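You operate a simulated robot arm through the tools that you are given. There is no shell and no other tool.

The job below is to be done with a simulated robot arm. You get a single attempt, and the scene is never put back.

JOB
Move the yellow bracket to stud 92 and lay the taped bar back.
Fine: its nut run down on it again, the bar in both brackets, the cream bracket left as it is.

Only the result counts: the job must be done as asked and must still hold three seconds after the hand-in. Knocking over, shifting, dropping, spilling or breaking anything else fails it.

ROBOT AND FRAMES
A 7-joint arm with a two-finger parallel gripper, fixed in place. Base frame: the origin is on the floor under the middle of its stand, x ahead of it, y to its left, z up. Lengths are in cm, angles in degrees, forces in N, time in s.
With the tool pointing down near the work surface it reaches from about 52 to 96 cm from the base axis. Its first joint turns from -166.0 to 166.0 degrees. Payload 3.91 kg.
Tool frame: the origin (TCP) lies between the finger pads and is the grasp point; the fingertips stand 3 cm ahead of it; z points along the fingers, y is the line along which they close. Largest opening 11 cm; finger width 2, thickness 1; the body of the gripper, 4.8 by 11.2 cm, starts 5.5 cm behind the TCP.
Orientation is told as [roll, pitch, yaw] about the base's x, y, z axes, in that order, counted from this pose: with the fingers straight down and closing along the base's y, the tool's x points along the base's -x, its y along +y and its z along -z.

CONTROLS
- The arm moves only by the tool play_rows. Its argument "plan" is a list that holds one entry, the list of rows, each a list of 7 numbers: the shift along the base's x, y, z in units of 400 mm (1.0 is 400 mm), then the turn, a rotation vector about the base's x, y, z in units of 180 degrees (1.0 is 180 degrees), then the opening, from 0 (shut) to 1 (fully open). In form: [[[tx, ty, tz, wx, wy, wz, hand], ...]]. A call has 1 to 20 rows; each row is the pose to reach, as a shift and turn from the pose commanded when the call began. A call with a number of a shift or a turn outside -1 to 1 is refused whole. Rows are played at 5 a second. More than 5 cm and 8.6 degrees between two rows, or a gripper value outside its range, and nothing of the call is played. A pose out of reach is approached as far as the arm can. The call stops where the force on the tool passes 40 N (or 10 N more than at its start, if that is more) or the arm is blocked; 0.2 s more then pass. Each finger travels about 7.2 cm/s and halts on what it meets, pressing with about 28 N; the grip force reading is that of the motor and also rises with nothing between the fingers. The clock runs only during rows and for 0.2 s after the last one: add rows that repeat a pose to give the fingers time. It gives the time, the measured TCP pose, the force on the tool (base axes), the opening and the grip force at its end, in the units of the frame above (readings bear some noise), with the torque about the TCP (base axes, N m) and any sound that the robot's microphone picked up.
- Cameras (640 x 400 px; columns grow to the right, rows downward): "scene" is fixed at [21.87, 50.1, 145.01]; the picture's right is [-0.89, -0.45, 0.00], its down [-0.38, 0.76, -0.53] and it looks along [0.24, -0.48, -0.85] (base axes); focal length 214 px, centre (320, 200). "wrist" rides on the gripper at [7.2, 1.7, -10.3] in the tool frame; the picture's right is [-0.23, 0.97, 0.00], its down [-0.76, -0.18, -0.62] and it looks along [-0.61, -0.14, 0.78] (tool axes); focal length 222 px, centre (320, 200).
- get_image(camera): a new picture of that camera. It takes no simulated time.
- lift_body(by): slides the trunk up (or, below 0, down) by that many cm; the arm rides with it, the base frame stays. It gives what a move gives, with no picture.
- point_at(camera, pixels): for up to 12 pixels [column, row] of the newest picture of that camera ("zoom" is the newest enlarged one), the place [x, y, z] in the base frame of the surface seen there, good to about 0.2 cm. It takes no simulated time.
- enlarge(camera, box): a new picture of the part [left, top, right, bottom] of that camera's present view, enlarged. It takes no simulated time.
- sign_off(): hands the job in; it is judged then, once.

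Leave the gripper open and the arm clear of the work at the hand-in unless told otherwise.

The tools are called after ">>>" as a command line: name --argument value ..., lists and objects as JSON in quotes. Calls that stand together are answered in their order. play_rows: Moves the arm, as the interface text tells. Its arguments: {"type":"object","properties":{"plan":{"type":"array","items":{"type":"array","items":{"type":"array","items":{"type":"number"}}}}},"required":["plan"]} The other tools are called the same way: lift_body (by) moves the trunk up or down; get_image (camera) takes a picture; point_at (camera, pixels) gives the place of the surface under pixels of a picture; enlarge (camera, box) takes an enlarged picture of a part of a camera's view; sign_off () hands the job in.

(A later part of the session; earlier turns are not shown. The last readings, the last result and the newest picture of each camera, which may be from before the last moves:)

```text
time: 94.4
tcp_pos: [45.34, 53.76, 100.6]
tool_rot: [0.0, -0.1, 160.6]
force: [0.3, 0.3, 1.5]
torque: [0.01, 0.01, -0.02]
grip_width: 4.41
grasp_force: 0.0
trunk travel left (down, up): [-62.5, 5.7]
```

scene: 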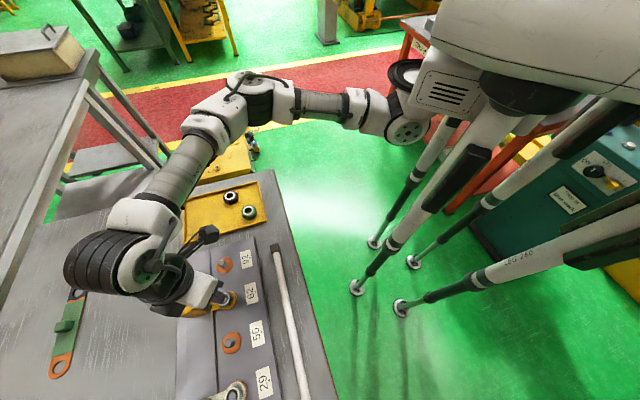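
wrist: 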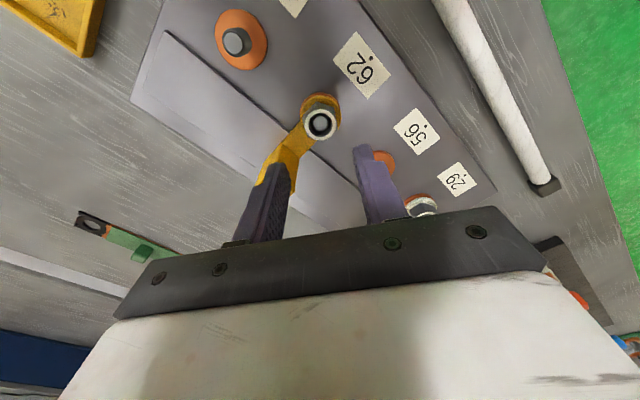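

Yaw −199 is reachable without trouble; checking how much further it goes (−70° more).

>>> play_rows --plan '[[[0, 0, 0, 0, 0, -0.0476, 0.4], [0, 0, 0, 0, 0, -0.0952, 0.4], [0, 0, 0, 0, 0, -0.1428, 0.4], [0, 0, 0, 0, 0, -0.1904, 0.4], [0, 0, 0, 0, 0, -0.238, 0.4], [0, 0, 0, 0, 0, -0.2856, 0.4], [0, 0, 0, 0, 0, -0.3332, 0.4], [0, 0, 0, 0, 0, -0.3808, 0.4]]]'

>>> get_image --camera "wrist"

```text
time: 96.2
tcp_pos: [49.75, 58.29, 99.34]
tool_rot: [0.3, 0.2, 92.3]
force: [-0.3, 0.6, -0.6]
torque: [0.01, -0.01, 0.01]
grip_width: 4.41
grasp_force: 0.1
out of reach, approached as far as the arm can: row 7, 8
trunk travel left (down, up): [-62.5, 5.7]
```

```text
taken
```

wrist: 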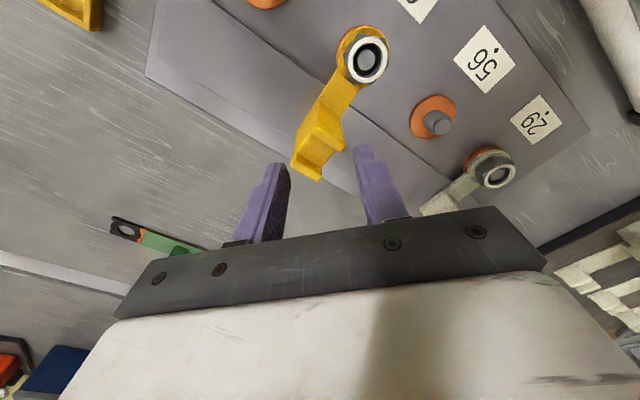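

Yaw range here is about −250 … +103 (354°). At the limit the tool drifted aside (still high above everything). I return over the nut with yaw −201 (aligned with the hex), at z≈98.

>>> play_rows --plan '[[[-0.014, -0.014, 0, 0, 0, 0.0463, 0.4], [-0.028, -0.028, 0, 0, 0, 0.0926, 0.4], [-0.042, -0.042, 0, 0, 0, 0.139, 0.4], [-0.056, -0.056, 0, 0, 0, 0.1853, 0.4], [-0.07, -0.07, 0, 0, 0, 0.2316, 0.4], [-0.084, -0.084, 0, 0, 0, 0.278, 0.4], [-0.098, -0.098, 0, 0, 0, 0.3243, 0.4], [-0.11, -0.1125, -0.02, 0, 0, 0.3705, 0.4], [-0.11, -0.1125, -0.03, 0, 0, 0.3705, 0.4], [-0.11, -0.1125, -0.03, 0, 0, 0.3705, 0.4]]]'

>>> get_image --camera "wrist"

>>> enlarge --camera "wrist" --box '[256, 90, 384, 170]'

```text
time: 98.4
tcp_pos: [45.33, 53.69, 98.11]
tool_rot: [-0.1, 0.0, 158.9]
force: [0.5, -0.6, 0.3]
torque: [0.0, -0.01, -0.02]
grip_width: 4.38
grasp_force: 0.1
trunk travel left (down, up): [-62.5, 5.7]
```

```text
taken
```

wrist: 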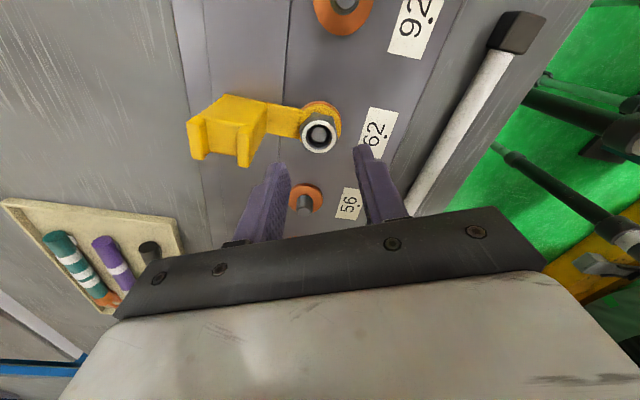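

```text
5.00 times, centred on (320, 130) of wrist
```

zoom: 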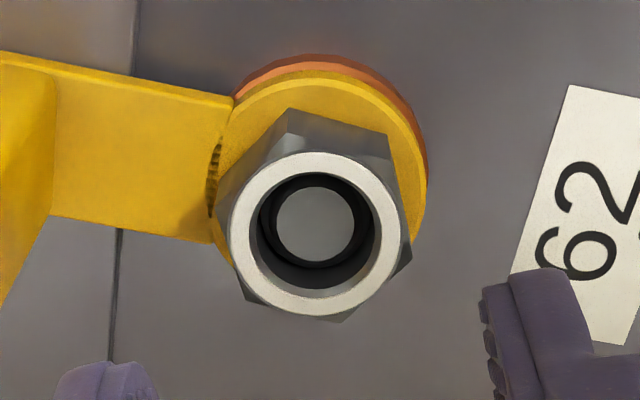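

Centred over the nut (expected row 137, seen 136). Descending to z≈92.15 and closing on the flats.

>>> play_rows --plan '[[[0, 0, -0.06, 0, 0, 0, 0.4], [0, 0, -0.11, 0, 0, 0, 0.4], [0, 0, -0.14, 0, 0, 0, 0.4], [0, 0, -0.149, 0, 0, 0, 0.4], [0, 0, -0.149, 0, 0, 0, 0.4], [0, 0, -0.149, 0, 0, 0, 0.3], [0, 0, -0.149, 0, 0, 0, 0.25], [0, 0, -0.149, 0, 0, 0, 0.1], [0, 0, -0.149, 0, 0, 0, 0], [0, 0, -0.149, 0, 0, 0, 0]]]'

>>> enlarge --camera "wrist" --box '[256, 110, 400, 200]'

>>> point_at --camera "zoom" --pixels '[[285, 262], [200, 285], [370, 280], [290, 210], [285, 355], [225, 230], [345, 225], [345, 335], [225, 330]]'

```text
time: 100.6
tcp_pos: [45.37, 53.79, 92.12]
tool_rot: [0.0, 0.0, 158.8]
force: [3.8, 6.2, -0.3]
torque: [0.2, -0.1, -0.03]
grip_width: 2.94
grasp_force: 27.8
trunk travel left (down, up): [-62.5, 5.7]
```

```text
4.44 times, centred on (328, 155) of wrist
```

zoom: 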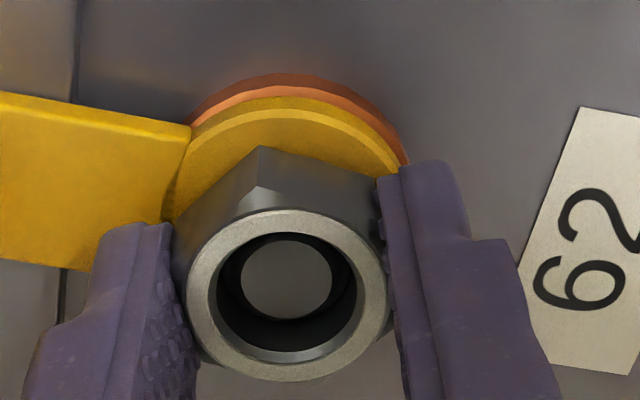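

```text
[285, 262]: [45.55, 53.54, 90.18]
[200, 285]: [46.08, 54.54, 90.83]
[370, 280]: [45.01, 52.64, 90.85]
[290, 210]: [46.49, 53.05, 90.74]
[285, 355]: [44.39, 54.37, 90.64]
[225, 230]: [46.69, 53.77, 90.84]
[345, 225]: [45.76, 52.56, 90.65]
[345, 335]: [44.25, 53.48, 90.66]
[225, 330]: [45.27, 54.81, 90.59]
```

Nut stays at 90.72. Experiment: turn +60° with only a small rise (0.05 cm), then measure force and nut height while held.

>>> play_rows --plan '[[[0.0005, 0.0008, 0, 0, 0, 0.0476, 0], [0.0005, 0.0008, 0, 0, 0, 0.0952, 0], [0.0005, 0.0008, 0.0005, 0, 0, 0.1428, 0], [0.0005, 0.0008, 0.0008, 0, 0, 0.1904, 0], [0.0005, 0.0008, 0.001, 0, 0, 0.238, 0], [0.0005, 0.0008, 0.0012, 0, 0, 0.2856, 0], [0.0005, 0.0008, 0.0012, 0, 0, 0.3332, 0], [0.0005, 0.0008, 0.0012, 0, 0, 0.3332, 0]]]'

>>> enlarge --camera "wrist" --box '[256, 110, 400, 200]'

>>> point_at --camera "zoom" --pixels '[[285, 262], [200, 285], [370, 280], [290, 210], [285, 355], [225, 230], [345, 225], [345, 335], [225, 330]]'

```text
time: 102.4
tcp_pos: [45.39, 53.68, 92.27]
tool_rot: [0.0, -0.1, -141.2]
force: [5.4, 17.0, 3.9]
torque: [0.44, -0.09, 0.08]
grip_width: 2.92
grasp_force: 28.0
trunk travel left (down, up): [-62.5, 5.7]
```

```text
4.44 times, centred on (328, 155) of wrist
```

zoom: 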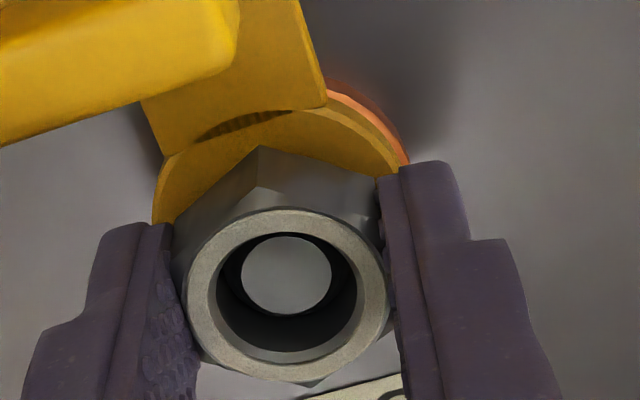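

```text
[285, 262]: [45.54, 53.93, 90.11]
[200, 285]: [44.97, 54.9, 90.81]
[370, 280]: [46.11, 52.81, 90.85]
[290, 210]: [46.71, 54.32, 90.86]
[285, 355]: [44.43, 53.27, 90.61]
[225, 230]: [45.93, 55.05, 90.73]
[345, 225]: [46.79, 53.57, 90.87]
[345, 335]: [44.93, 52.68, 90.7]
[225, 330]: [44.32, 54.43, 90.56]
```

The 18 N sideways force comes from ~1 mm eccentricity of the nut in the grip; I'll compensate with a small circular motion while turning. Continue +120° with ≈0.25 cm rise.

>>> play_rows --plan '[[[0.0007, 0.0022, 0.001, 0, 0, 0, 0], [0.0005, 0.0025, 0.0014, 0, 0, 0.0476, 0], [0.0003, 0.0028, 0.0018, 0, 0, 0.0952, 0], [0, 0.003, 0.0022, 0, 0, 0.1428, 0], [-0.0002, 0.0033, 0.0026, 0, 0, 0.1904, 0], [-0.0005, 0.0035, 0.003, 0, 0, 0.238, 0], [-0.0007, 0.0038, 0.0034, 0, 0, 0.2856, 0], [-0.0009, 0.004, 0.0038, 0, 0, 0.3332, 0], [-0.0013, 0.004, 0.0042, 0, 0, 0.3808, 0], [-0.0017, 0.0039, 0.0046, 0, 0, 0.4284, 0], [-0.002, 0.0038, 0.005, 0, 0, 0.476, 0], [-0.0023, 0.0037, 0.0053, 0, 0, 0.5236, 0], [-0.0026, 0.0036, 0.0056, 0, 0, 0.5712, 0], [-0.0029, 0.0035, 0.0059, 0, 0, 0.6188, 0], [-0.0032, 0.0034, 0.0062, 0, 0, 0.6667, 0], [-0.0032, 0.0034, 0.0062, 0, 0, 0.6667, 0]]]'

>>> enlarge --camera "wrist" --box '[256, 110, 400, 200]'

>>> point_at --camera "zoom" --pixels '[[285, 262], [200, 285], [370, 280], [290, 207], [285, 355], [225, 230], [345, 225], [345, 335], [225, 330]]'

```text
time: 105.8
tcp_pos: [45.2, 53.97, 92.39]
tool_rot: [0.0, 0.0, -21.1]
force: [0.0, 1.2, 0.0]
torque: [-0.02, 0.0, -0.02]
grip_width: 2.93
grasp_force: 28.2
trunk travel left (down, up): [-62.5, 5.7]
```

```text
4.44 times, centred on (328, 155) of wrist
```

zoom: 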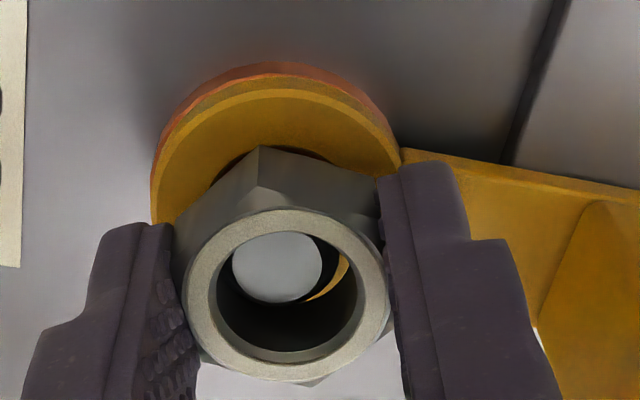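

```text
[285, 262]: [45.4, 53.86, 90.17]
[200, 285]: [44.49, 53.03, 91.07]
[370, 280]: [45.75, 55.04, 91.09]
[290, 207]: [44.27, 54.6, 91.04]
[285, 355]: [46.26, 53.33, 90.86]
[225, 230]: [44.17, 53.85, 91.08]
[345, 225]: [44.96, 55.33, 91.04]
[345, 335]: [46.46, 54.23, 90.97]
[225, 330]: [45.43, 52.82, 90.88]
```

All forces are zero now and the nut sits off-centre around the stud – it may already be free. Gentle lift test of 0.3 cm.

>>> play_rows --plan '[[[0, 0, 0.0025, 0, 0, 0, 0], [0, 0, 0.005, 0, 0, 0, 0], [0, 0, 0.0075, 0, 0, 0, 0], [0, 0, 0.0075, 0, 0, 0, 0]]]'

>>> enlarge --camera "wrist" --box '[256, 110, 400, 200]'

>>> point_at --camera "zoom" --pixels '[[275, 262], [200, 285], [370, 280], [290, 210], [285, 355], [225, 230], [345, 225], [345, 335], [225, 330]]'

```text
time: 106.8
tcp_pos: [45.25, 53.85, 92.76]
tool_rot: [0.0, 0.0, -21.2]
force: [-0.8, -0.4, 0.0]
torque: [0.01, -0.06, 0.0]
grip_width: 2.93
grasp_force: 27.9
trunk travel left (down, up): [-62.5, 5.7]
```

```text
4.44 times, centred on (328, 155) of wrist
```

zoom: 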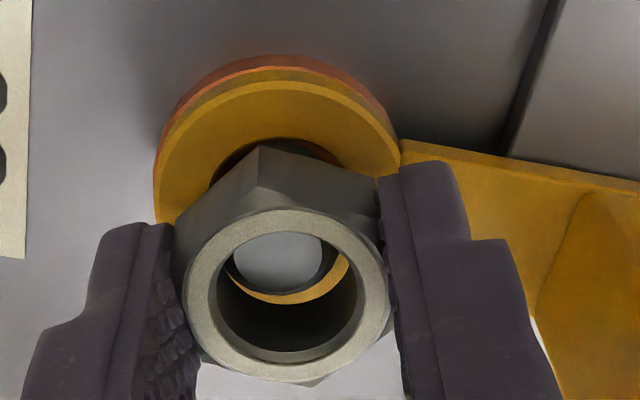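

```text
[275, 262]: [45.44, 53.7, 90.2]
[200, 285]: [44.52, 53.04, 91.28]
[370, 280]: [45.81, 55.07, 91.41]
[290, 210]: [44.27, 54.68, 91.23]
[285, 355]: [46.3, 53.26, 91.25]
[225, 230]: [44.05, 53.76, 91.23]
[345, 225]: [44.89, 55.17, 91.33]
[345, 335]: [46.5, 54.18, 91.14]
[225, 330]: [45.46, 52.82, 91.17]
```

It lifts freely – the nut is off its thread. Lifting it straight off the stud (4 cm up), then checking it is still held.

>>> play_rows --plan '[[[0, 0, 0.01, 0, 0, 0, 0], [0, 0, 0.02, 0, 0, 0, 0], [0, 0, 0.035, 0, 0, 0, 0], [0, 0, 0.06, 0, 0, 0, 0], [0, 0, 0.1, 0, 0, 0, 0], [0, 0, 0.1, 0, 0, 0, 0]]]'

>>> get_image --camera "wrist"

```text
time: 108.2
tcp_pos: [45.31, 53.74, 96.8]
tool_rot: [0.0, 0.0, -21.2]
force: [0.9, -0.2, -0.7]
torque: [0.01, 0.0, -0.02]
grip_width: 2.94
grasp_force: 28.1
trunk travel left (down, up): [-62.5, 5.7]
```

```text
taken
```

wrist: 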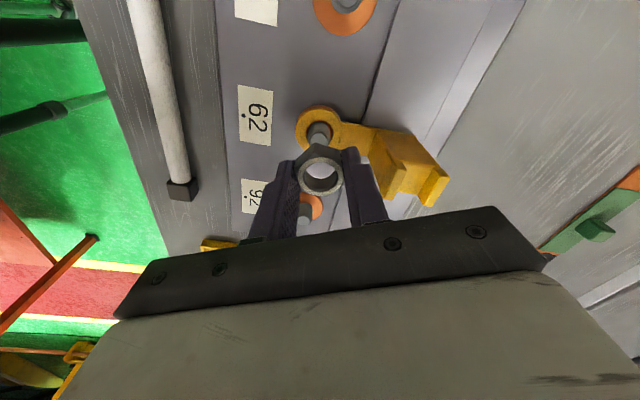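

The nut is off and held. I'll park it on the plate's raised strip near (43.1,64.3), scene pixel ≈(204,351). Checking that surface.

>>> get_image --camera "scene"

>>> point_at --camera "scene" --pixels '[[204, 351], [195, 351], [212, 351], [204, 340], [204, 362], [200, 330], [188, 351], [218, 351]]'

```text
taken
```

scene: 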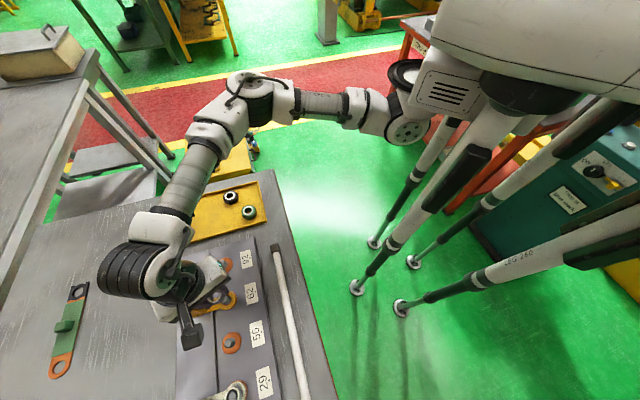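

```text
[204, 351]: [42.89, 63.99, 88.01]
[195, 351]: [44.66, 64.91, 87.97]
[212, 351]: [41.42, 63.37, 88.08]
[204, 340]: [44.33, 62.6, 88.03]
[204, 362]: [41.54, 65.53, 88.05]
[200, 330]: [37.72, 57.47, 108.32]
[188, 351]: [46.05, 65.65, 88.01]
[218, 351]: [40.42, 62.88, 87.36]
```

Strip surface is z=88.0 and flat there. Lift to z≈100, carry to (43.0,64.1), descend to z≈91.6 (nut bottom should be ~0.4 above the strip).

>>> play_rows --plan '[[[0, 0, 0.08, 0, 0, 0, 0], [-0.014, 0.065, 0.08, 0, 0, 0, 0], [-0.028, 0.13, 0.08, 0, 0, 0, 0], [-0.043, 0.195, 0.08, 0, 0, 0, 0], [-0.057, 0.258, 0.08, 0, 0, 0, 0], [-0.057, 0.258, 0.0, 0, 0, 0, 0], [-0.057, 0.258, -0.07, 0, 0, 0, 0], [-0.057, 0.258, -0.12, 0, 0, 0, 0], [-0.057, 0.258, -0.13, 0, 0, 0, 0], [-0.057, 0.258, -0.13, 0, 0, 0, 0]]]'

>>> get_image --camera "wrist"

```text
time: 110.4
tcp_pos: [43.02, 64.1, 91.54]
tool_rot: [-0.1, 0.0, -21.2]
force: [0.2, 0.7, -0.4]
torque: [0.0, 0.02, -0.02]
grip_width: 2.93
grasp_force: 27.7
trunk travel left (down, up): [-62.5, 5.7]
```

```text
taken
```

wrist: 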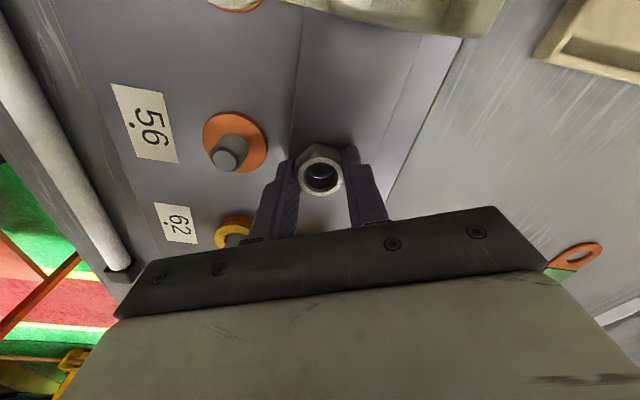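

Lowering in small steps until it touches.

>>> play_rows --plan '[[[0, 0, -0.0025, 0, 0, 0, 0], [0, 0, -0.005, 0, 0, 0, 0], [0, 0, -0.0075, 0, 0, 0, 0], [0, 0, -0.0075, 0, 0, 0, 0]]]'

```text
time: 111.4
tcp_pos: [42.81, 64.19, 91.21]
tool_rot: [-0.1, -0.1, -21.2]
force: [-0.2, -0.1, -0.6]
torque: [0.04, 0.03, 0.03]
grip_width: 2.94
grasp_force: 27.7
trunk travel left (down, up): [-62.5, 5.7]
```

>>> play_rows --plan '[[[0, 0, -0.0013, 0, 0, 0, 0], [0, 0, -0.0025, 0, 0, 0, 0], [0, 0, -0.0025, 0, 0, 0, 0]]]'

```text
time: 112.2
tcp_pos: [42.97, 64.17, 91.24]
tool_rot: [0.0, 0.0, -21.3]
force: [-0.5, 0.0, 0.1]
torque: [0.01, 0.0, -0.02]
grip_width: 2.93
grasp_force: 28.0
trunk travel left (down, up): [-62.5, 5.7]
```

>>> play_rows --plan '[[[0, 0, -0.0013, 0, 0, 0, 0], [0, 0, -0.0025, 0, 0, 0, 0], [0, 0, -0.0025, 0, 0, 0, 0]]]'

```text
time: 113.0
tcp_pos: [42.97, 64.21, 91.13]
tool_rot: [0.0, -0.1, -21.2]
force: [-0.9, -1.9, 4.1]
torque: [-0.11, -0.04, -0.02]
grip_width: 2.93
grasp_force: 27.9
trunk travel left (down, up): [-62.5, 5.7]
```

Contact (+4 N). Opening to 4.4 cm and rising straight up.

>>> play_rows --plan '[[[0, 0, 0, 0, 0, 0, 0.3], [0, 0, 0, 0, 0, 0, 0.4], [0, 0, 0, 0, 0, 0, 0.4], [0, 0, 0.01, 0, 0, 0, 0.4], [0, 0, 0.05, 0, 0, 0, 0.4], [0, 0, 0.12, 0, 0, 0, 0.4], [0, 0, 0.2, 0, 0, 0, 0.4], [0, 0, 0.25, 0, 0, 0, 0.4], [0, 0, 0.25, 0, 0, 0, 0.4]]]'

>>> get_image --camera "wrist"

>>> enlarge --camera "wrist" --box '[280, 80, 360, 160]'

```text
time: 115.0
tcp_pos: [43.0, 64.18, 101.1]
tool_rot: [-0.1, 0.0, -21.2]
force: [0.3, -0.4, -0.1]
torque: [0.0, 0.0, 0.0]
grip_width: 4.4
grasp_force: 0.0
trunk travel left (down, up): [-62.5, 5.7]
```

```text
taken
```

wrist: 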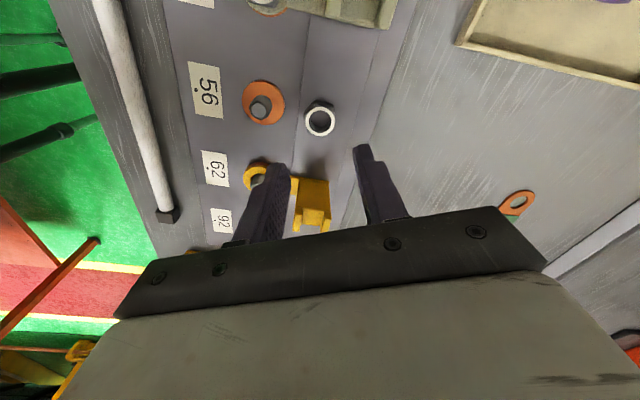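

```text
5.00 times, centred on (320, 120) of wrist
```

zoom: 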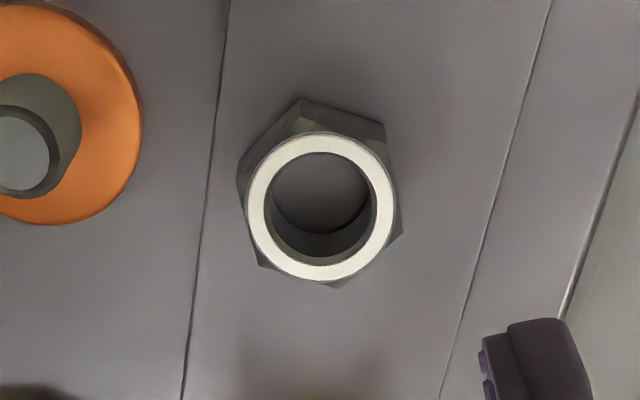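

The nut stands on the strip. Recording its ring height/position.

>>> point_at --camera "zoom" --pixels '[[258, 205], [382, 205], [320, 145], [320, 270], [270, 160], [370, 160], [280, 250], [365, 250], [320, 200], [420, 330], [300, 112], [385, 125]]'

```text
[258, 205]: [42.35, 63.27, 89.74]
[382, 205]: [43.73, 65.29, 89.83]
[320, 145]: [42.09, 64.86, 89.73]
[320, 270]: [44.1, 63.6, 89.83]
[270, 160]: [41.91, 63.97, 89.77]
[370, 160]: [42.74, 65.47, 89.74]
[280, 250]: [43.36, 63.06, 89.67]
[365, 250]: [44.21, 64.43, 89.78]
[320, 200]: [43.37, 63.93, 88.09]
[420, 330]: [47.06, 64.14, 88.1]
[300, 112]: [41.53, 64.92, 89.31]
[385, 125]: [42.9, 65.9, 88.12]
```

Nut: centre (43.07,64.25), thickness ≈1.7. Now the bracket: turn to yaw 45 (fingers closing along the stud line, camera looking down on the bracket's foot) above the block centre ≈(49.7,58.5), z≈101.

>>> play_rows --plan '[[[0.02, -0.017, 0, 0, 0, 0.046, 0.4], [0.04, -0.034, 0, 0, 0, 0.092, 0.4], [0.06, -0.052, 0, 0, 0, 0.138, 0.4], [0.08, -0.07, 0, 0, 0, 0.184, 0.4], [0.105, -0.09, 0, 0, 0, 0.23, 0.4], [0.13, -0.11, 0, 0, 0, 0.276, 0.4], [0.15, -0.127, 0, 0, 0, 0.322, 0.4], [0.167, -0.142, 0, 0, 0, 0.368, 0.4], [0.167, -0.142, 0, 0, 0, 0.368, 0.4]]]'

>>> get_image --camera "wrist"

>>> enlarge --camera "wrist" --box '[240, 20, 400, 160]'

```text
time: 117.0
tcp_pos: [49.64, 58.53, 101.1]
tool_rot: [0.0, 0.1, 45.2]
force: [-0.1, -1.6, -0.2]
torque: [-0.01, 0.01, -0.02]
grip_width: 4.4
grasp_force: 0.0
trunk travel left (down, up): [-62.5, 5.7]
```

```text
taken
```

wrist: 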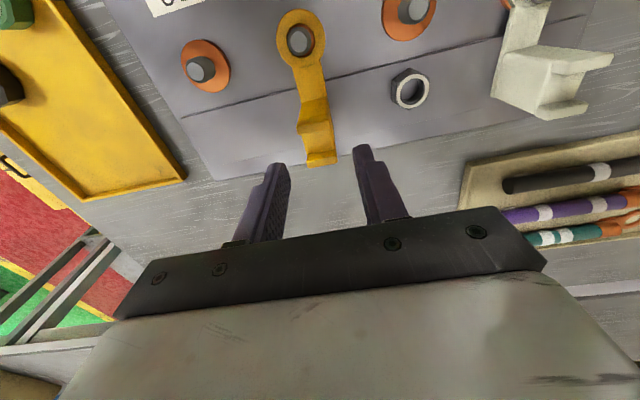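

```text
2.86 times, centred on (320, 90) of wrist
```

zoom: 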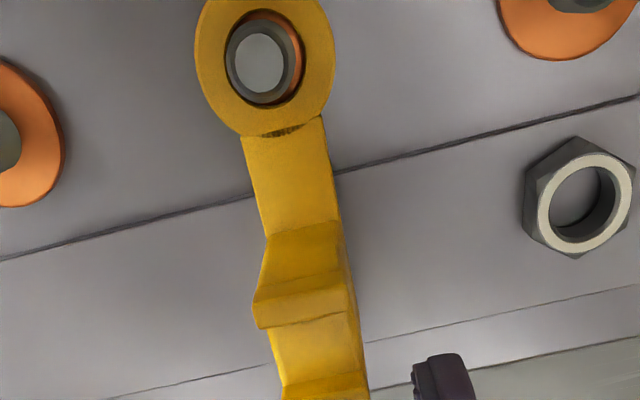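

Great view: hole larger than the stud. Measuring hole rim, arm edges, prongs, stud 62 tip and stud 92.

>>> enlarge --camera "wrist" --box '[270, 0, 360, 90]'

>>> point_at --camera "zoom" --pixels '[[215, 175], [170, 165], [260, 175], [205, 230], [195, 110], [270, 200], [200, 60], [120, 180], [305, 200], [220, 300], [180, 320], [300, 280]]'

```text
4.44 times, centred on (315, 45) of wrist
```

zoom: 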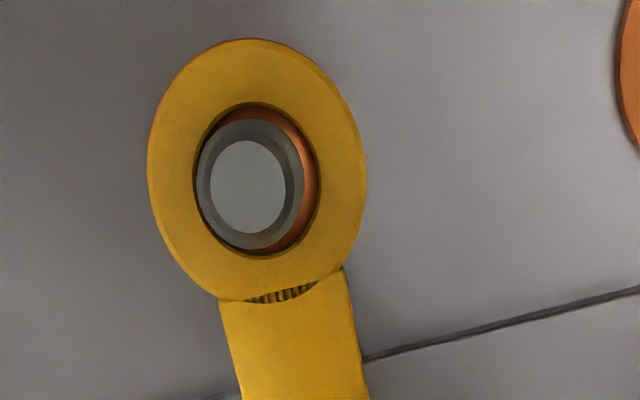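

```text
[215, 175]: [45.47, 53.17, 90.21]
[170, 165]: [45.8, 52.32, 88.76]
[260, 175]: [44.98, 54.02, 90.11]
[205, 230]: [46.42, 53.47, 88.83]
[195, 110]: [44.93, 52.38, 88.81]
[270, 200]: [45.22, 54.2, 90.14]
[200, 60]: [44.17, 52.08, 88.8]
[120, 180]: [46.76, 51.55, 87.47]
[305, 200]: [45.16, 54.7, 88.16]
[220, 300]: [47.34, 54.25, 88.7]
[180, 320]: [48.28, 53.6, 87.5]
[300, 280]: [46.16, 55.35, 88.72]
```

>>> point_at --camera "zoom" --pixels '[[188, 180], [324, 180], [255, 97], [256, 261], [155, 165], [358, 170], [255, 47], [250, 180], [330, 290], [235, 310], [345, 350], [245, 350]]'

>>> enlarge --camera "wrist" --box '[280, 80, 360, 180]'

```text
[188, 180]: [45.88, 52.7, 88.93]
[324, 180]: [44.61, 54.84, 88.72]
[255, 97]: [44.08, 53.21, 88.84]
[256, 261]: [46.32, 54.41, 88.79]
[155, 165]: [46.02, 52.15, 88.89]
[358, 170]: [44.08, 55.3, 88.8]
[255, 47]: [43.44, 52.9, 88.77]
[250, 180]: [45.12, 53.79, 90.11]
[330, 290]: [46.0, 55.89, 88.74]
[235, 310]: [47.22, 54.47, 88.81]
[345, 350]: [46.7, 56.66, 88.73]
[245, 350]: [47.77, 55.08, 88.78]
```

```text
4.00 times, centred on (320, 130) of wrist
```

zoom: 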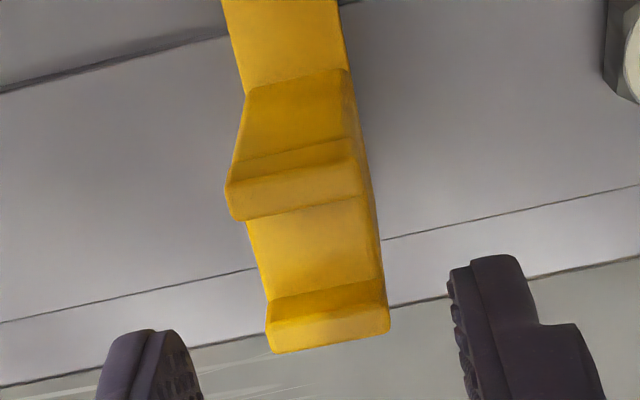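

>>> point_at --camera "zoom" --pixels '[[240, 195], [295, 185], [350, 175], [280, 330], [330, 320], [380, 310], [270, 250], [320, 245], [365, 235], [300, 110], [255, 100], [350, 90]]'

```text
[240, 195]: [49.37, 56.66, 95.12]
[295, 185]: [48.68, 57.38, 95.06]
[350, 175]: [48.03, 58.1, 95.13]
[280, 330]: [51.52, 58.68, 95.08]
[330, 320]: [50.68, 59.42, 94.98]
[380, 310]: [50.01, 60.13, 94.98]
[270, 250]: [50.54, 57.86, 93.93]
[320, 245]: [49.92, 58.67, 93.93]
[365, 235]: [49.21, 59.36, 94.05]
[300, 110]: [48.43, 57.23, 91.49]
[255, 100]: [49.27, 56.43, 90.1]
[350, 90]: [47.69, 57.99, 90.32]
```

Bracket is well aligned with the plate: hole centre (45.22,53.79), cradle centre (49.72,58.39). I descend over the block to z≈93.3 (fingertips ≈90.3) with 4.4 cm opening, then close.

>>> play_rows --plan '[[[0.002, -0.0035, -0.06, 0, 0, 0, 0.4], [0.002, -0.0035, -0.12, 0, 0, 0, 0.4], [0.002, -0.0035, -0.17, 0, 0, 0, 0.4], [0.002, -0.0035, -0.195, 0, 0, 0, 0.4], [0.002, -0.0035, -0.195, 0, 0, 0, 0.4]]]'

>>> get_image --camera "wrist"

```text
time: 118.2
tcp_pos: [49.65, 58.3, 93.28]
tool_rot: [0.0, 0.0, 45.0]
force: [0.6, -0.2, 0.3]
torque: [0.03, 0.02, -0.01]
grip_width: 4.41
grasp_force: 0.1
trunk travel left (down, up): [-62.5, 5.7]
```

```text
taken
```

wrist: 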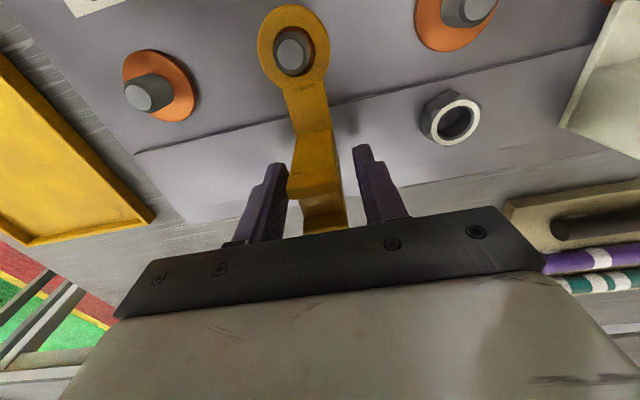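

The block is between the fingers. Closing gently.

>>> play_rows --plan '[[[0, 0, 0, 0, 0, 0, 0.33], [0, 0, 0, 0, 0, 0, 0.28], [0, 0, 0, 0, 0, 0, 0.23], [0, 0, 0, 0, 0, 0, 0.18], [0, 0, 0, 0, 0, 0, 0.05], [0, 0, 0, 0, 0, 0, 0], [0, 0, 0, 0, 0, 0, 0]]]'

>>> get_image --camera "wrist"

```text
time: 119.8
tcp_pos: [49.73, 58.34, 93.3]
tool_rot: [0.0, -0.1, 45.1]
force: [0.3, 0.2, 0.3]
torque: [0.0, 0.05, 0.0]
grip_width: 2.58
grasp_force: 28.3
trunk travel left (down, up): [-62.5, 5.7]
```

```text
taken
```

wrist: 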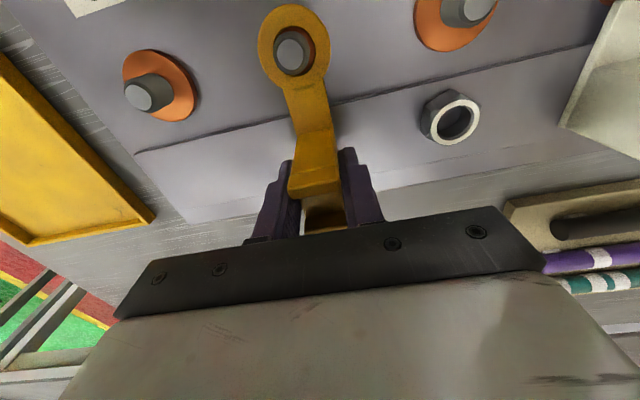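

Gripped (2.58 cm). Lifting straight up slowly, 4 cm, watching forces.

>>> play_rows --plan '[[[0, 0, 0.01, 0, 0, 0, 0], [0, 0, 0.02, 0, 0, 0, 0], [0, 0, 0.035, 0, 0, 0, 0], [0, 0, 0.05, 0, 0, 0, 0], [0, 0, 0.07, 0, 0, 0, 0], [0, 0, 0.09, 0, 0, 0, 0], [0, 0, 0.11, 0, 0, 0, 0], [0, 0, 0.11, 0, 0, 0, 0]]]'

>>> get_image --camera "wrist"

>>> get_image --camera "scene"

```text
time: 121.6
tcp_pos: [49.68, 58.3, 97.64]
tool_rot: [0.1, 0.0, 45.0]
force: [0.4, 0.0, -1.2]
torque: [-0.01, 0.0, 0.02]
grip_width: 2.54
grasp_force: 27.8
trunk travel left (down, up): [-62.5, 5.7]
```

```text
taken
```

wrist: 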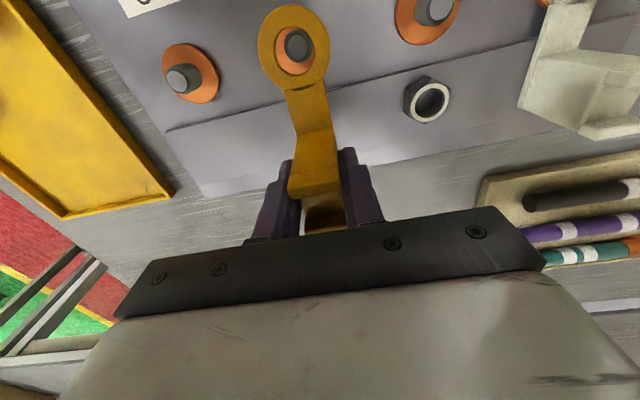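

```text
taken
```

scene: 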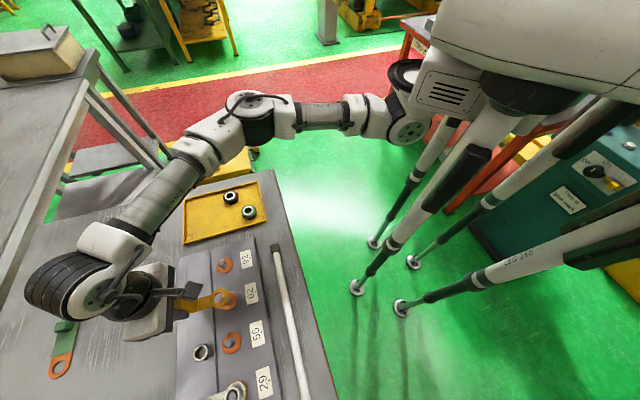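

The bracket is held level; the washer stayed on stud 62. Moving it (+6.33,−6.33) over stud 92 at this height, then checking hole vs stud.

>>> play_rows --plan '[[[0.04, -0.04, 0, 0, 0, 0, 0], [0.08, -0.08, 0, 0, 0, 0, 0], [0.12, -0.12, 0, 0, 0, 0, 0], [0.158, -0.158, 0, 0, 0, 0, 0], [0.158, -0.158, 0, 0, 0, 0, 0]]]'

>>> get_image --camera "wrist"

>>> enlarge --camera "wrist" --box '[250, 0, 340, 90]'

```text
time: 122.8
tcp_pos: [56.18, 52.15, 97.6]
tool_rot: [0.1, 0.0, 45.0]
force: [0.6, -0.5, -0.6]
torque: [0.01, -0.02, -0.02]
grip_width: 2.58
grasp_force: 27.9
trunk travel left (down, up): [-62.5, 5.7]
```

```text
taken
```

wrist: 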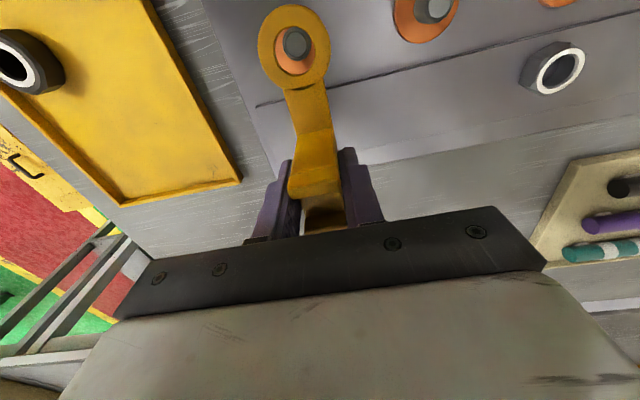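

```text
4.44 times, centred on (295, 45) of wrist
```

zoom: 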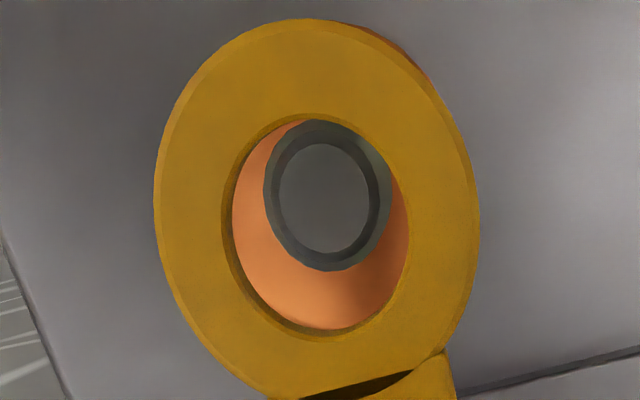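

>>> point_at --camera "zoom" --pixels '[[216, 210], [418, 225], [318, 105], [315, 340], [325, 197], [290, 197], [360, 197], [325, 155], [325, 240], [240, 130], [395, 320], [400, 140]]'

```text
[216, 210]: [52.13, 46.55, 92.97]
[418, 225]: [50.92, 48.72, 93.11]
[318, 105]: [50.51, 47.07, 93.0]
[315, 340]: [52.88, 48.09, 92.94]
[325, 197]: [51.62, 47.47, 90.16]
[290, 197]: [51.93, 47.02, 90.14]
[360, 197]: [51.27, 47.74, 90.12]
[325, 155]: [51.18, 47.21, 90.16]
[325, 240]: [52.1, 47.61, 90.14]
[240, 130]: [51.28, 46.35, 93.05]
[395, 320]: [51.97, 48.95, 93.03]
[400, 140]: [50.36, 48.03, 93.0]
```

Hole centre ≈(51.62,47.62), stud 92 ≈(51.62,47.42): shift y by −0.17, and descend 2.2 cm (foot bottom ends just above/at the stud tip level), then re-check.

>>> play_rows --plan '[[[0, -0.0043, 0, 0, 0, 0, 0], [0, -0.0043, -0.02, 0, 0, 0, 0], [0, -0.0043, -0.035, 0, 0, 0, 0], [0, -0.0043, -0.045, 0, 0, 0, 0], [0, -0.0043, -0.045, 0, 0, 0, 0]]]'

>>> enlarge --camera "wrist" --box '[250, 0, 340, 90]'

>>> point_at --camera "zoom" --pixels '[[216, 210], [418, 225], [318, 105], [315, 340], [320, 210], [240, 130], [395, 320], [400, 140], [285, 210], [355, 210]]'

```text
time: 124.0
tcp_pos: [56.06, 51.88, 95.82]
tool_rot: [0.0, -0.1, 44.9]
force: [0.3, 0.5, -0.7]
torque: [0.02, 0.0, 0.01]
grip_width: 2.56
grasp_force: 27.9
trunk travel left (down, up): [-62.5, 5.7]
```

```text
4.44 times, centred on (295, 45) of wrist
```

zoom: 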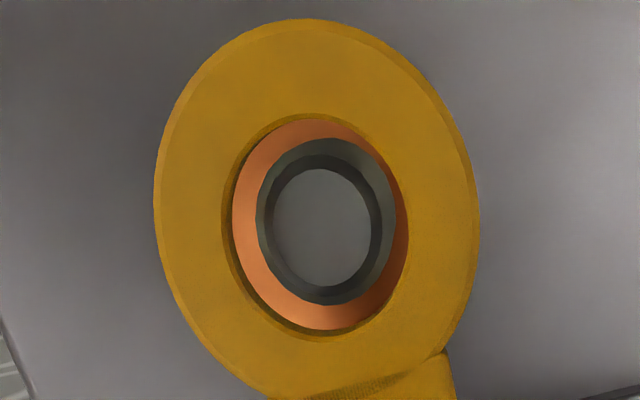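

```text
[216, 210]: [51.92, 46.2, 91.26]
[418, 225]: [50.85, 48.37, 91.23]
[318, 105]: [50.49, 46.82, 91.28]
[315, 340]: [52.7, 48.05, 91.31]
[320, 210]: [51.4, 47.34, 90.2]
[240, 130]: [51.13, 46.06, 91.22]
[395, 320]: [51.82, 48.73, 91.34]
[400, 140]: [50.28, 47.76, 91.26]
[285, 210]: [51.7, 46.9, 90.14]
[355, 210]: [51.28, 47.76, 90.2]
```

Hole and stud are concentric now (≈(51.49,47.37) vs (51.47,47.34)). Descending slowly 2.3 cm.

>>> play_rows --plan '[[[0, 0, -0.01, 0, 0, 0, 0], [0, 0, -0.02, 0, 0, 0, 0], [0, 0, -0.03, 0, 0, 0, 0], [0, 0, -0.04, 0, 0, 0, 0], [0, 0, -0.05, 0, 0, 0, 0], [0, 0, -0.057, 0, 0, 0, 0], [0, 0, -0.057, 0, 0, 0, 0]]]'

>>> enlarge --camera "wrist" --box '[250, 0, 340, 90]'

>>> point_at --camera "zoom" --pixels '[[216, 210], [418, 225], [318, 105], [315, 340], [315, 220], [240, 130], [395, 320], [400, 140]]'

```text
time: 125.6
tcp_pos: [56.08, 51.8, 93.73]
tool_rot: [-0.1, 0.0, 45.1]
force: [-0.6, -0.4, -1.0]
torque: [0.02, 0.0, 0.01]
grip_width: 2.58
grasp_force: 27.6
trunk travel left (down, up): [-62.5, 5.7]
```

```text
4.44 times, centred on (295, 45) of wrist
```

zoom: 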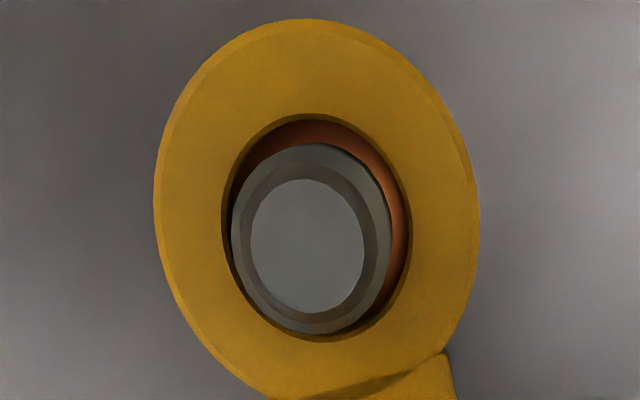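

```text
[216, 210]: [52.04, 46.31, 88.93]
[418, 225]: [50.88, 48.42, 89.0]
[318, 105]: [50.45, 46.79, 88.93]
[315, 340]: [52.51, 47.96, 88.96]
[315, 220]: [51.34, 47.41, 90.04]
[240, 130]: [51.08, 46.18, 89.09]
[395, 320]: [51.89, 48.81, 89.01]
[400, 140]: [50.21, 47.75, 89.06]
```

Foot top at ≈88.98; about 0.2 cm to go. Lowering in small steps until contact.

>>> play_rows --plan '[[[0, 0, -0.0025, 0, 0, 0, 0], [0, 0, -0.005, 0, 0, 0, 0], [0, 0, -0.005, 0, 0, 0, 0]]]'

```text
time: 126.4
tcp_pos: [55.94, 51.88, 93.43]
tool_rot: [0.0, 0.0, 44.9]
force: [-0.1, 0.5, 0.0]
torque: [-0.01, -0.01, 0.0]
grip_width: 2.55
grasp_force: 27.6
trunk travel left (down, up): [-62.5, 5.7]
```

>>> play_rows --plan '[[[0, 0, -0.0013, 0, 0, 0, 0], [0, 0, -0.0025, 0, 0, 0, 0], [0, 0, -0.0025, 0, 0, 0, 0]]]'

```text
time: 127.2
tcp_pos: [56.09, 51.82, 93.39]
tool_rot: [0.0, 0.0, 45.0]
force: [-0.4, 0.4, 0.1]
torque: [-0.06, -0.02, -0.02]
grip_width: 2.56
grasp_force: 28.8
trunk travel left (down, up): [-62.5, 5.7]
```

>>> play_rows --plan '[[[0, 0, -0.002, 0, 0, 0, 0], [0, 0, -0.002, 0, 0, 0, 0]]]'

>>> get_image --camera "wrist"

>>> enlarge --camera "wrist" --box '[240, 0, 400, 100]'

```text
time: 127.8
tcp_pos: [56.09, 51.83, 93.3]
tool_rot: [0.0, -0.1, 45.0]
force: [2.0, -2.2, 7.5]
torque: [-0.33, 0.19, 0.1]
grip_width: 2.58
grasp_force: 28.3
trunk travel left (down, up): [-62.5, 5.7]
```

```text
taken
```

wrist: 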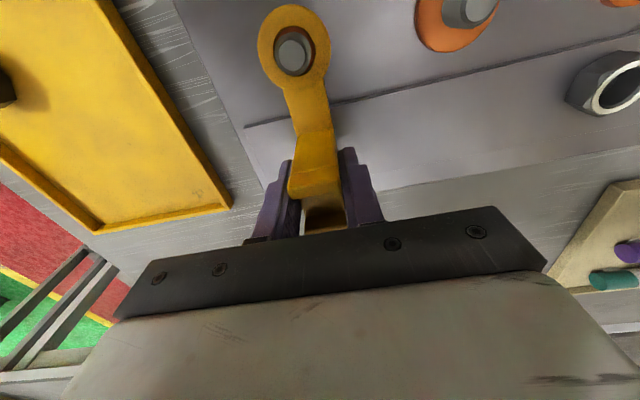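

```text
4.00 times, centred on (320, 50) of wrist
```

zoom: 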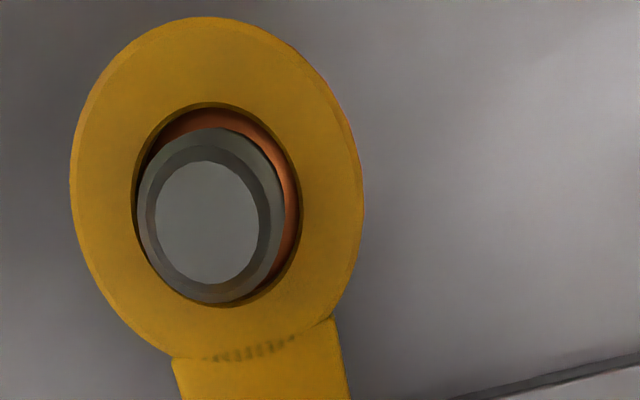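

Contact (+7.5 N) at the same TCP height as before (93.3): bracket is seated on stud 92's washer and the strip. Relieve 0.05 cm, open and rise straight up 8 cm.

>>> play_rows --plan '[[[0, 0, 0.0015, 0, 0, 0, 0], [0, 0, 0.0015, 0, 0, 0, 0.26], [0, 0, 0.0015, 0, 0, 0, 0.3], [0, 0, 0.0015, 0, 0, 0, 0.36], [0, 0, 0.0015, 0, 0, 0, 0.4], [0, 0, 0.01, 0, 0, 0, 0.4], [0, 0, 0.05, 0, 0, 0, 0.4], [0, 0, 0.12, 0, 0, 0, 0.4], [0, 0, 0.2, 0, 0, 0, 0.4], [0, 0, 0.2, 0, 0, 0, 0.4]]]'

>>> get_image --camera "wrist"

>>> enlarge --camera "wrist" --box '[260, 0, 380, 180]'

```text
time: 130.0
tcp_pos: [56.07, 51.85, 101.09]
tool_rot: [0.0, 0.0, 45.2]
force: [-0.5, -0.4, -0.6]
torque: [-0.01, -0.02, 0.02]
grip_width: 4.43
grasp_force: 0.0
trunk travel left (down, up): [-62.5, 5.7]
```

```text
taken
```

wrist: 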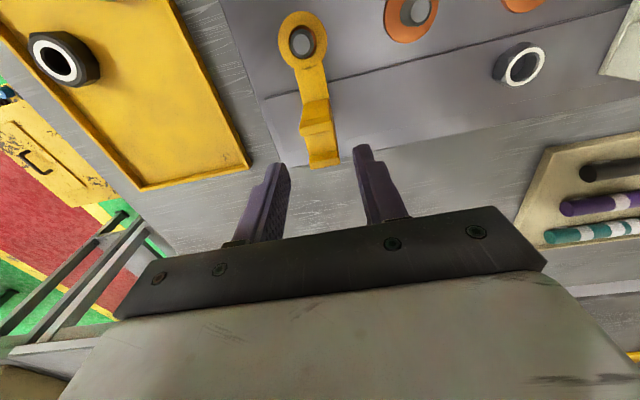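

```text
2.22 times, centred on (320, 90) of wrist
```

zoom: 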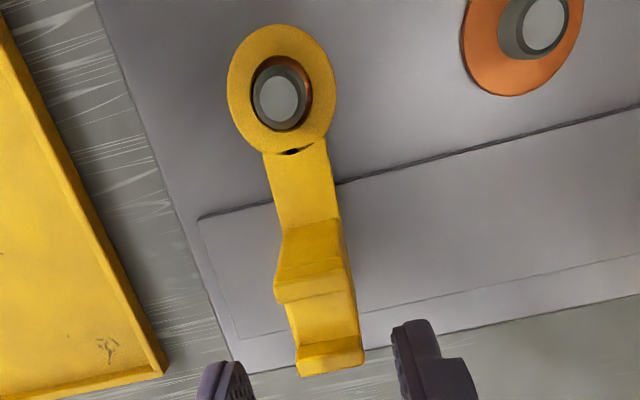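

The bracket sits on stud 92. Measuring its foot, prongs and hole/stud.

>>> enlarge --camera "wrist" --box '[280, 80, 360, 180]'

>>> point_at --camera "zoom" --pixels '[[245, 195], [290, 190], [345, 180], [285, 330], [325, 322], [370, 315], [275, 250], [360, 240]]'

>>> enlarge --camera "wrist" --box '[270, 0, 360, 90]'

```text
4.00 times, centred on (320, 130) of wrist
```

zoom: 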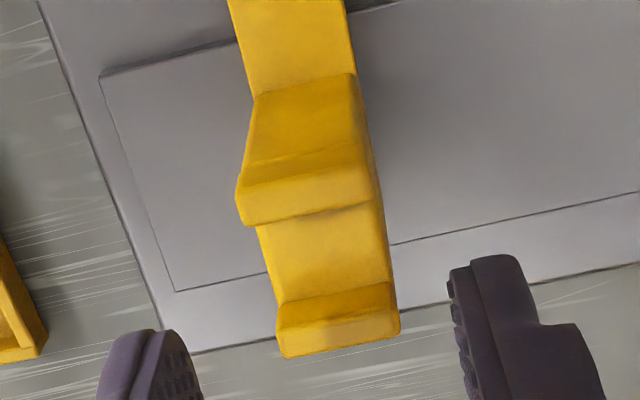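

```text
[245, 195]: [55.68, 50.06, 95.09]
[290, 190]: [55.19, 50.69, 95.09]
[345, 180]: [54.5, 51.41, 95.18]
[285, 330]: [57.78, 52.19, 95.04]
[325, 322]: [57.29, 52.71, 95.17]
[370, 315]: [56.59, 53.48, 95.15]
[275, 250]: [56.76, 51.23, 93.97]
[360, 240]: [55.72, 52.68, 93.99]
```

```text
4.44 times, centred on (315, 45) of wrist
```

zoom: 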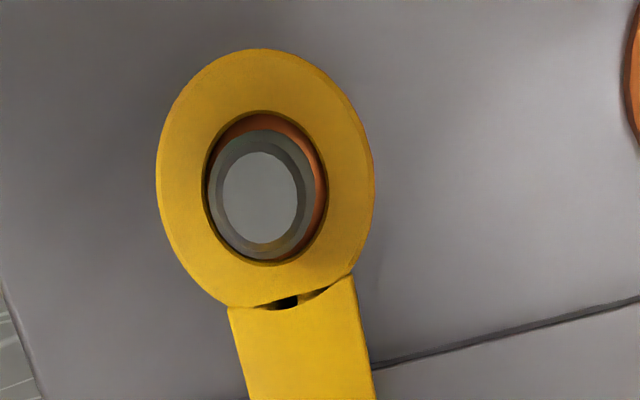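

Bracket on 92: cradle centre ≈ along-line 3.05, aligned with the bar line. Now fetch its nut: move at z≈101 to (43.07,64.25) with yaw 38.8 (aligned with its flats).

>>> play_rows --plan '[[[-0.065, 0.062, 0, 0, 0, -0.007, 0.4], [-0.13, 0.124, 0, 0, 0, -0.014, 0.4], [-0.195, 0.186, 0, 0, 0, -0.021, 0.4], [-0.26, 0.248, 0, 0, 0, -0.028, 0.4], [-0.325, 0.31, 0, 0, 0, -0.0356, 0.4], [-0.325, 0.31, 0, 0, 0, -0.0356, 0.4]]]'

>>> get_image --camera "wrist"

>>> enlarge --camera "wrist" --box '[280, 90, 360, 150]'

```text
time: 131.4
tcp_pos: [43.16, 64.16, 101.47]
tool_rot: [0.0, 0.0, 38.6]
force: [0.9, -0.7, 0.1]
torque: [0.0, 0.0, -0.01]
grip_width: 4.4
grasp_force: 0.0
trunk travel left (down, up): [-62.5, 5.7]
```

```text
taken
```

wrist: 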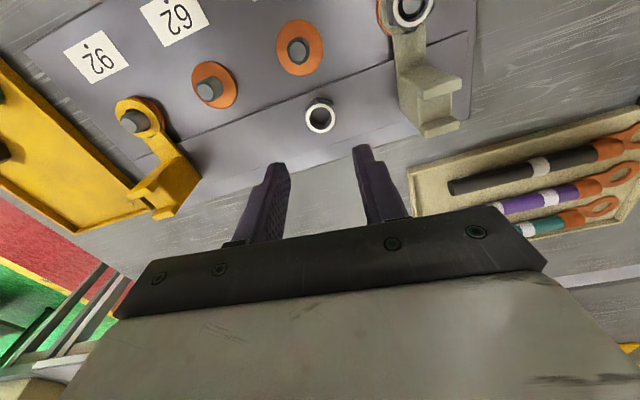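

```text
6.67 times, centred on (320, 120) of wrist
```

zoom: 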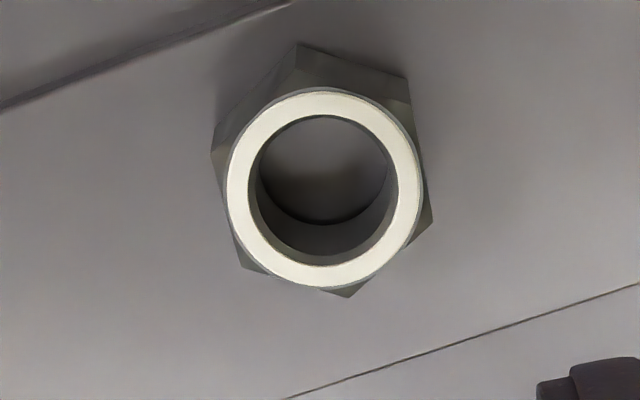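

Nut centred in view (col 320, row 118.5; expected 320/120). Descend to z≈91.27 and close.

>>> play_rows --plan '[[[-0.002, -0.0015, -0.08, 0, 0, 0, 0.4], [-0.002, -0.0015, -0.16, 0, 0, 0, 0.4], [-0.002, -0.0015, -0.22, 0, 0, 0, 0.4], [-0.002, -0.0015, -0.245, 0, 0, 0, 0.4], [-0.002, -0.0015, -0.255, 0, 0, 0, 0.4], [-0.002, -0.0015, -0.255, 0, 0, 0, 0.4]]]'

>>> get_image --camera "wrist"

```text
time: 132.8
tcp_pos: [43.02, 64.1, 91.18]
tool_rot: [0.1, -0.1, 38.6]
force: [3.0, 2.4, 9.8]
torque: [-0.24, -0.14, 0.17]
grip_width: 4.4
grasp_force: 0.0
trunk travel left (down, up): [-62.5, 5.7]
```

```text
taken
```

wrist: 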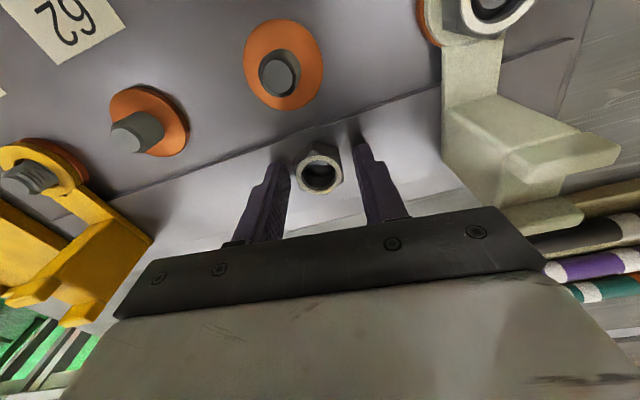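

+9.8 N: the fingertips touch the strip. Raise 0.35 cm so the tips stay clear of the nut's bottom face, then close.

>>> play_rows --plan '[[[0, 0, 0.005, 0, 0, 0, 0.4], [0, 0, 0.0087, 0, 0, 0, 0.4], [0, 0, 0.0087, 0, 0, 0, 0.4], [0, 0, 0.0087, 0, 0, 0, 0.33], [0, 0, 0.0087, 0, 0, 0, 0.28], [0, 0, 0.0087, 0, 0, 0, 0.2], [0, 0, 0.0087, 0, 0, 0, 0], [0, 0, 0.0087, 0, 0, 0, 0]]]'

>>> enlarge --camera "wrist" --box '[256, 110, 400, 200]'

```text
time: 134.6
tcp_pos: [43.01, 64.22, 91.43]
tool_rot: [-0.1, 0.0, 38.6]
force: [0.7, 0.8, 0.2]
torque: [-0.04, 0.01, -0.03]
grip_width: 2.92
grasp_force: 27.9
trunk travel left (down, up): [-62.5, 5.7]
```

```text
4.44 times, centred on (328, 155) of wrist
```

zoom: 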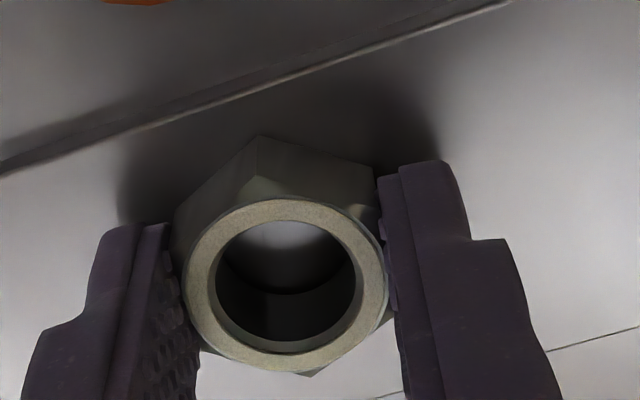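

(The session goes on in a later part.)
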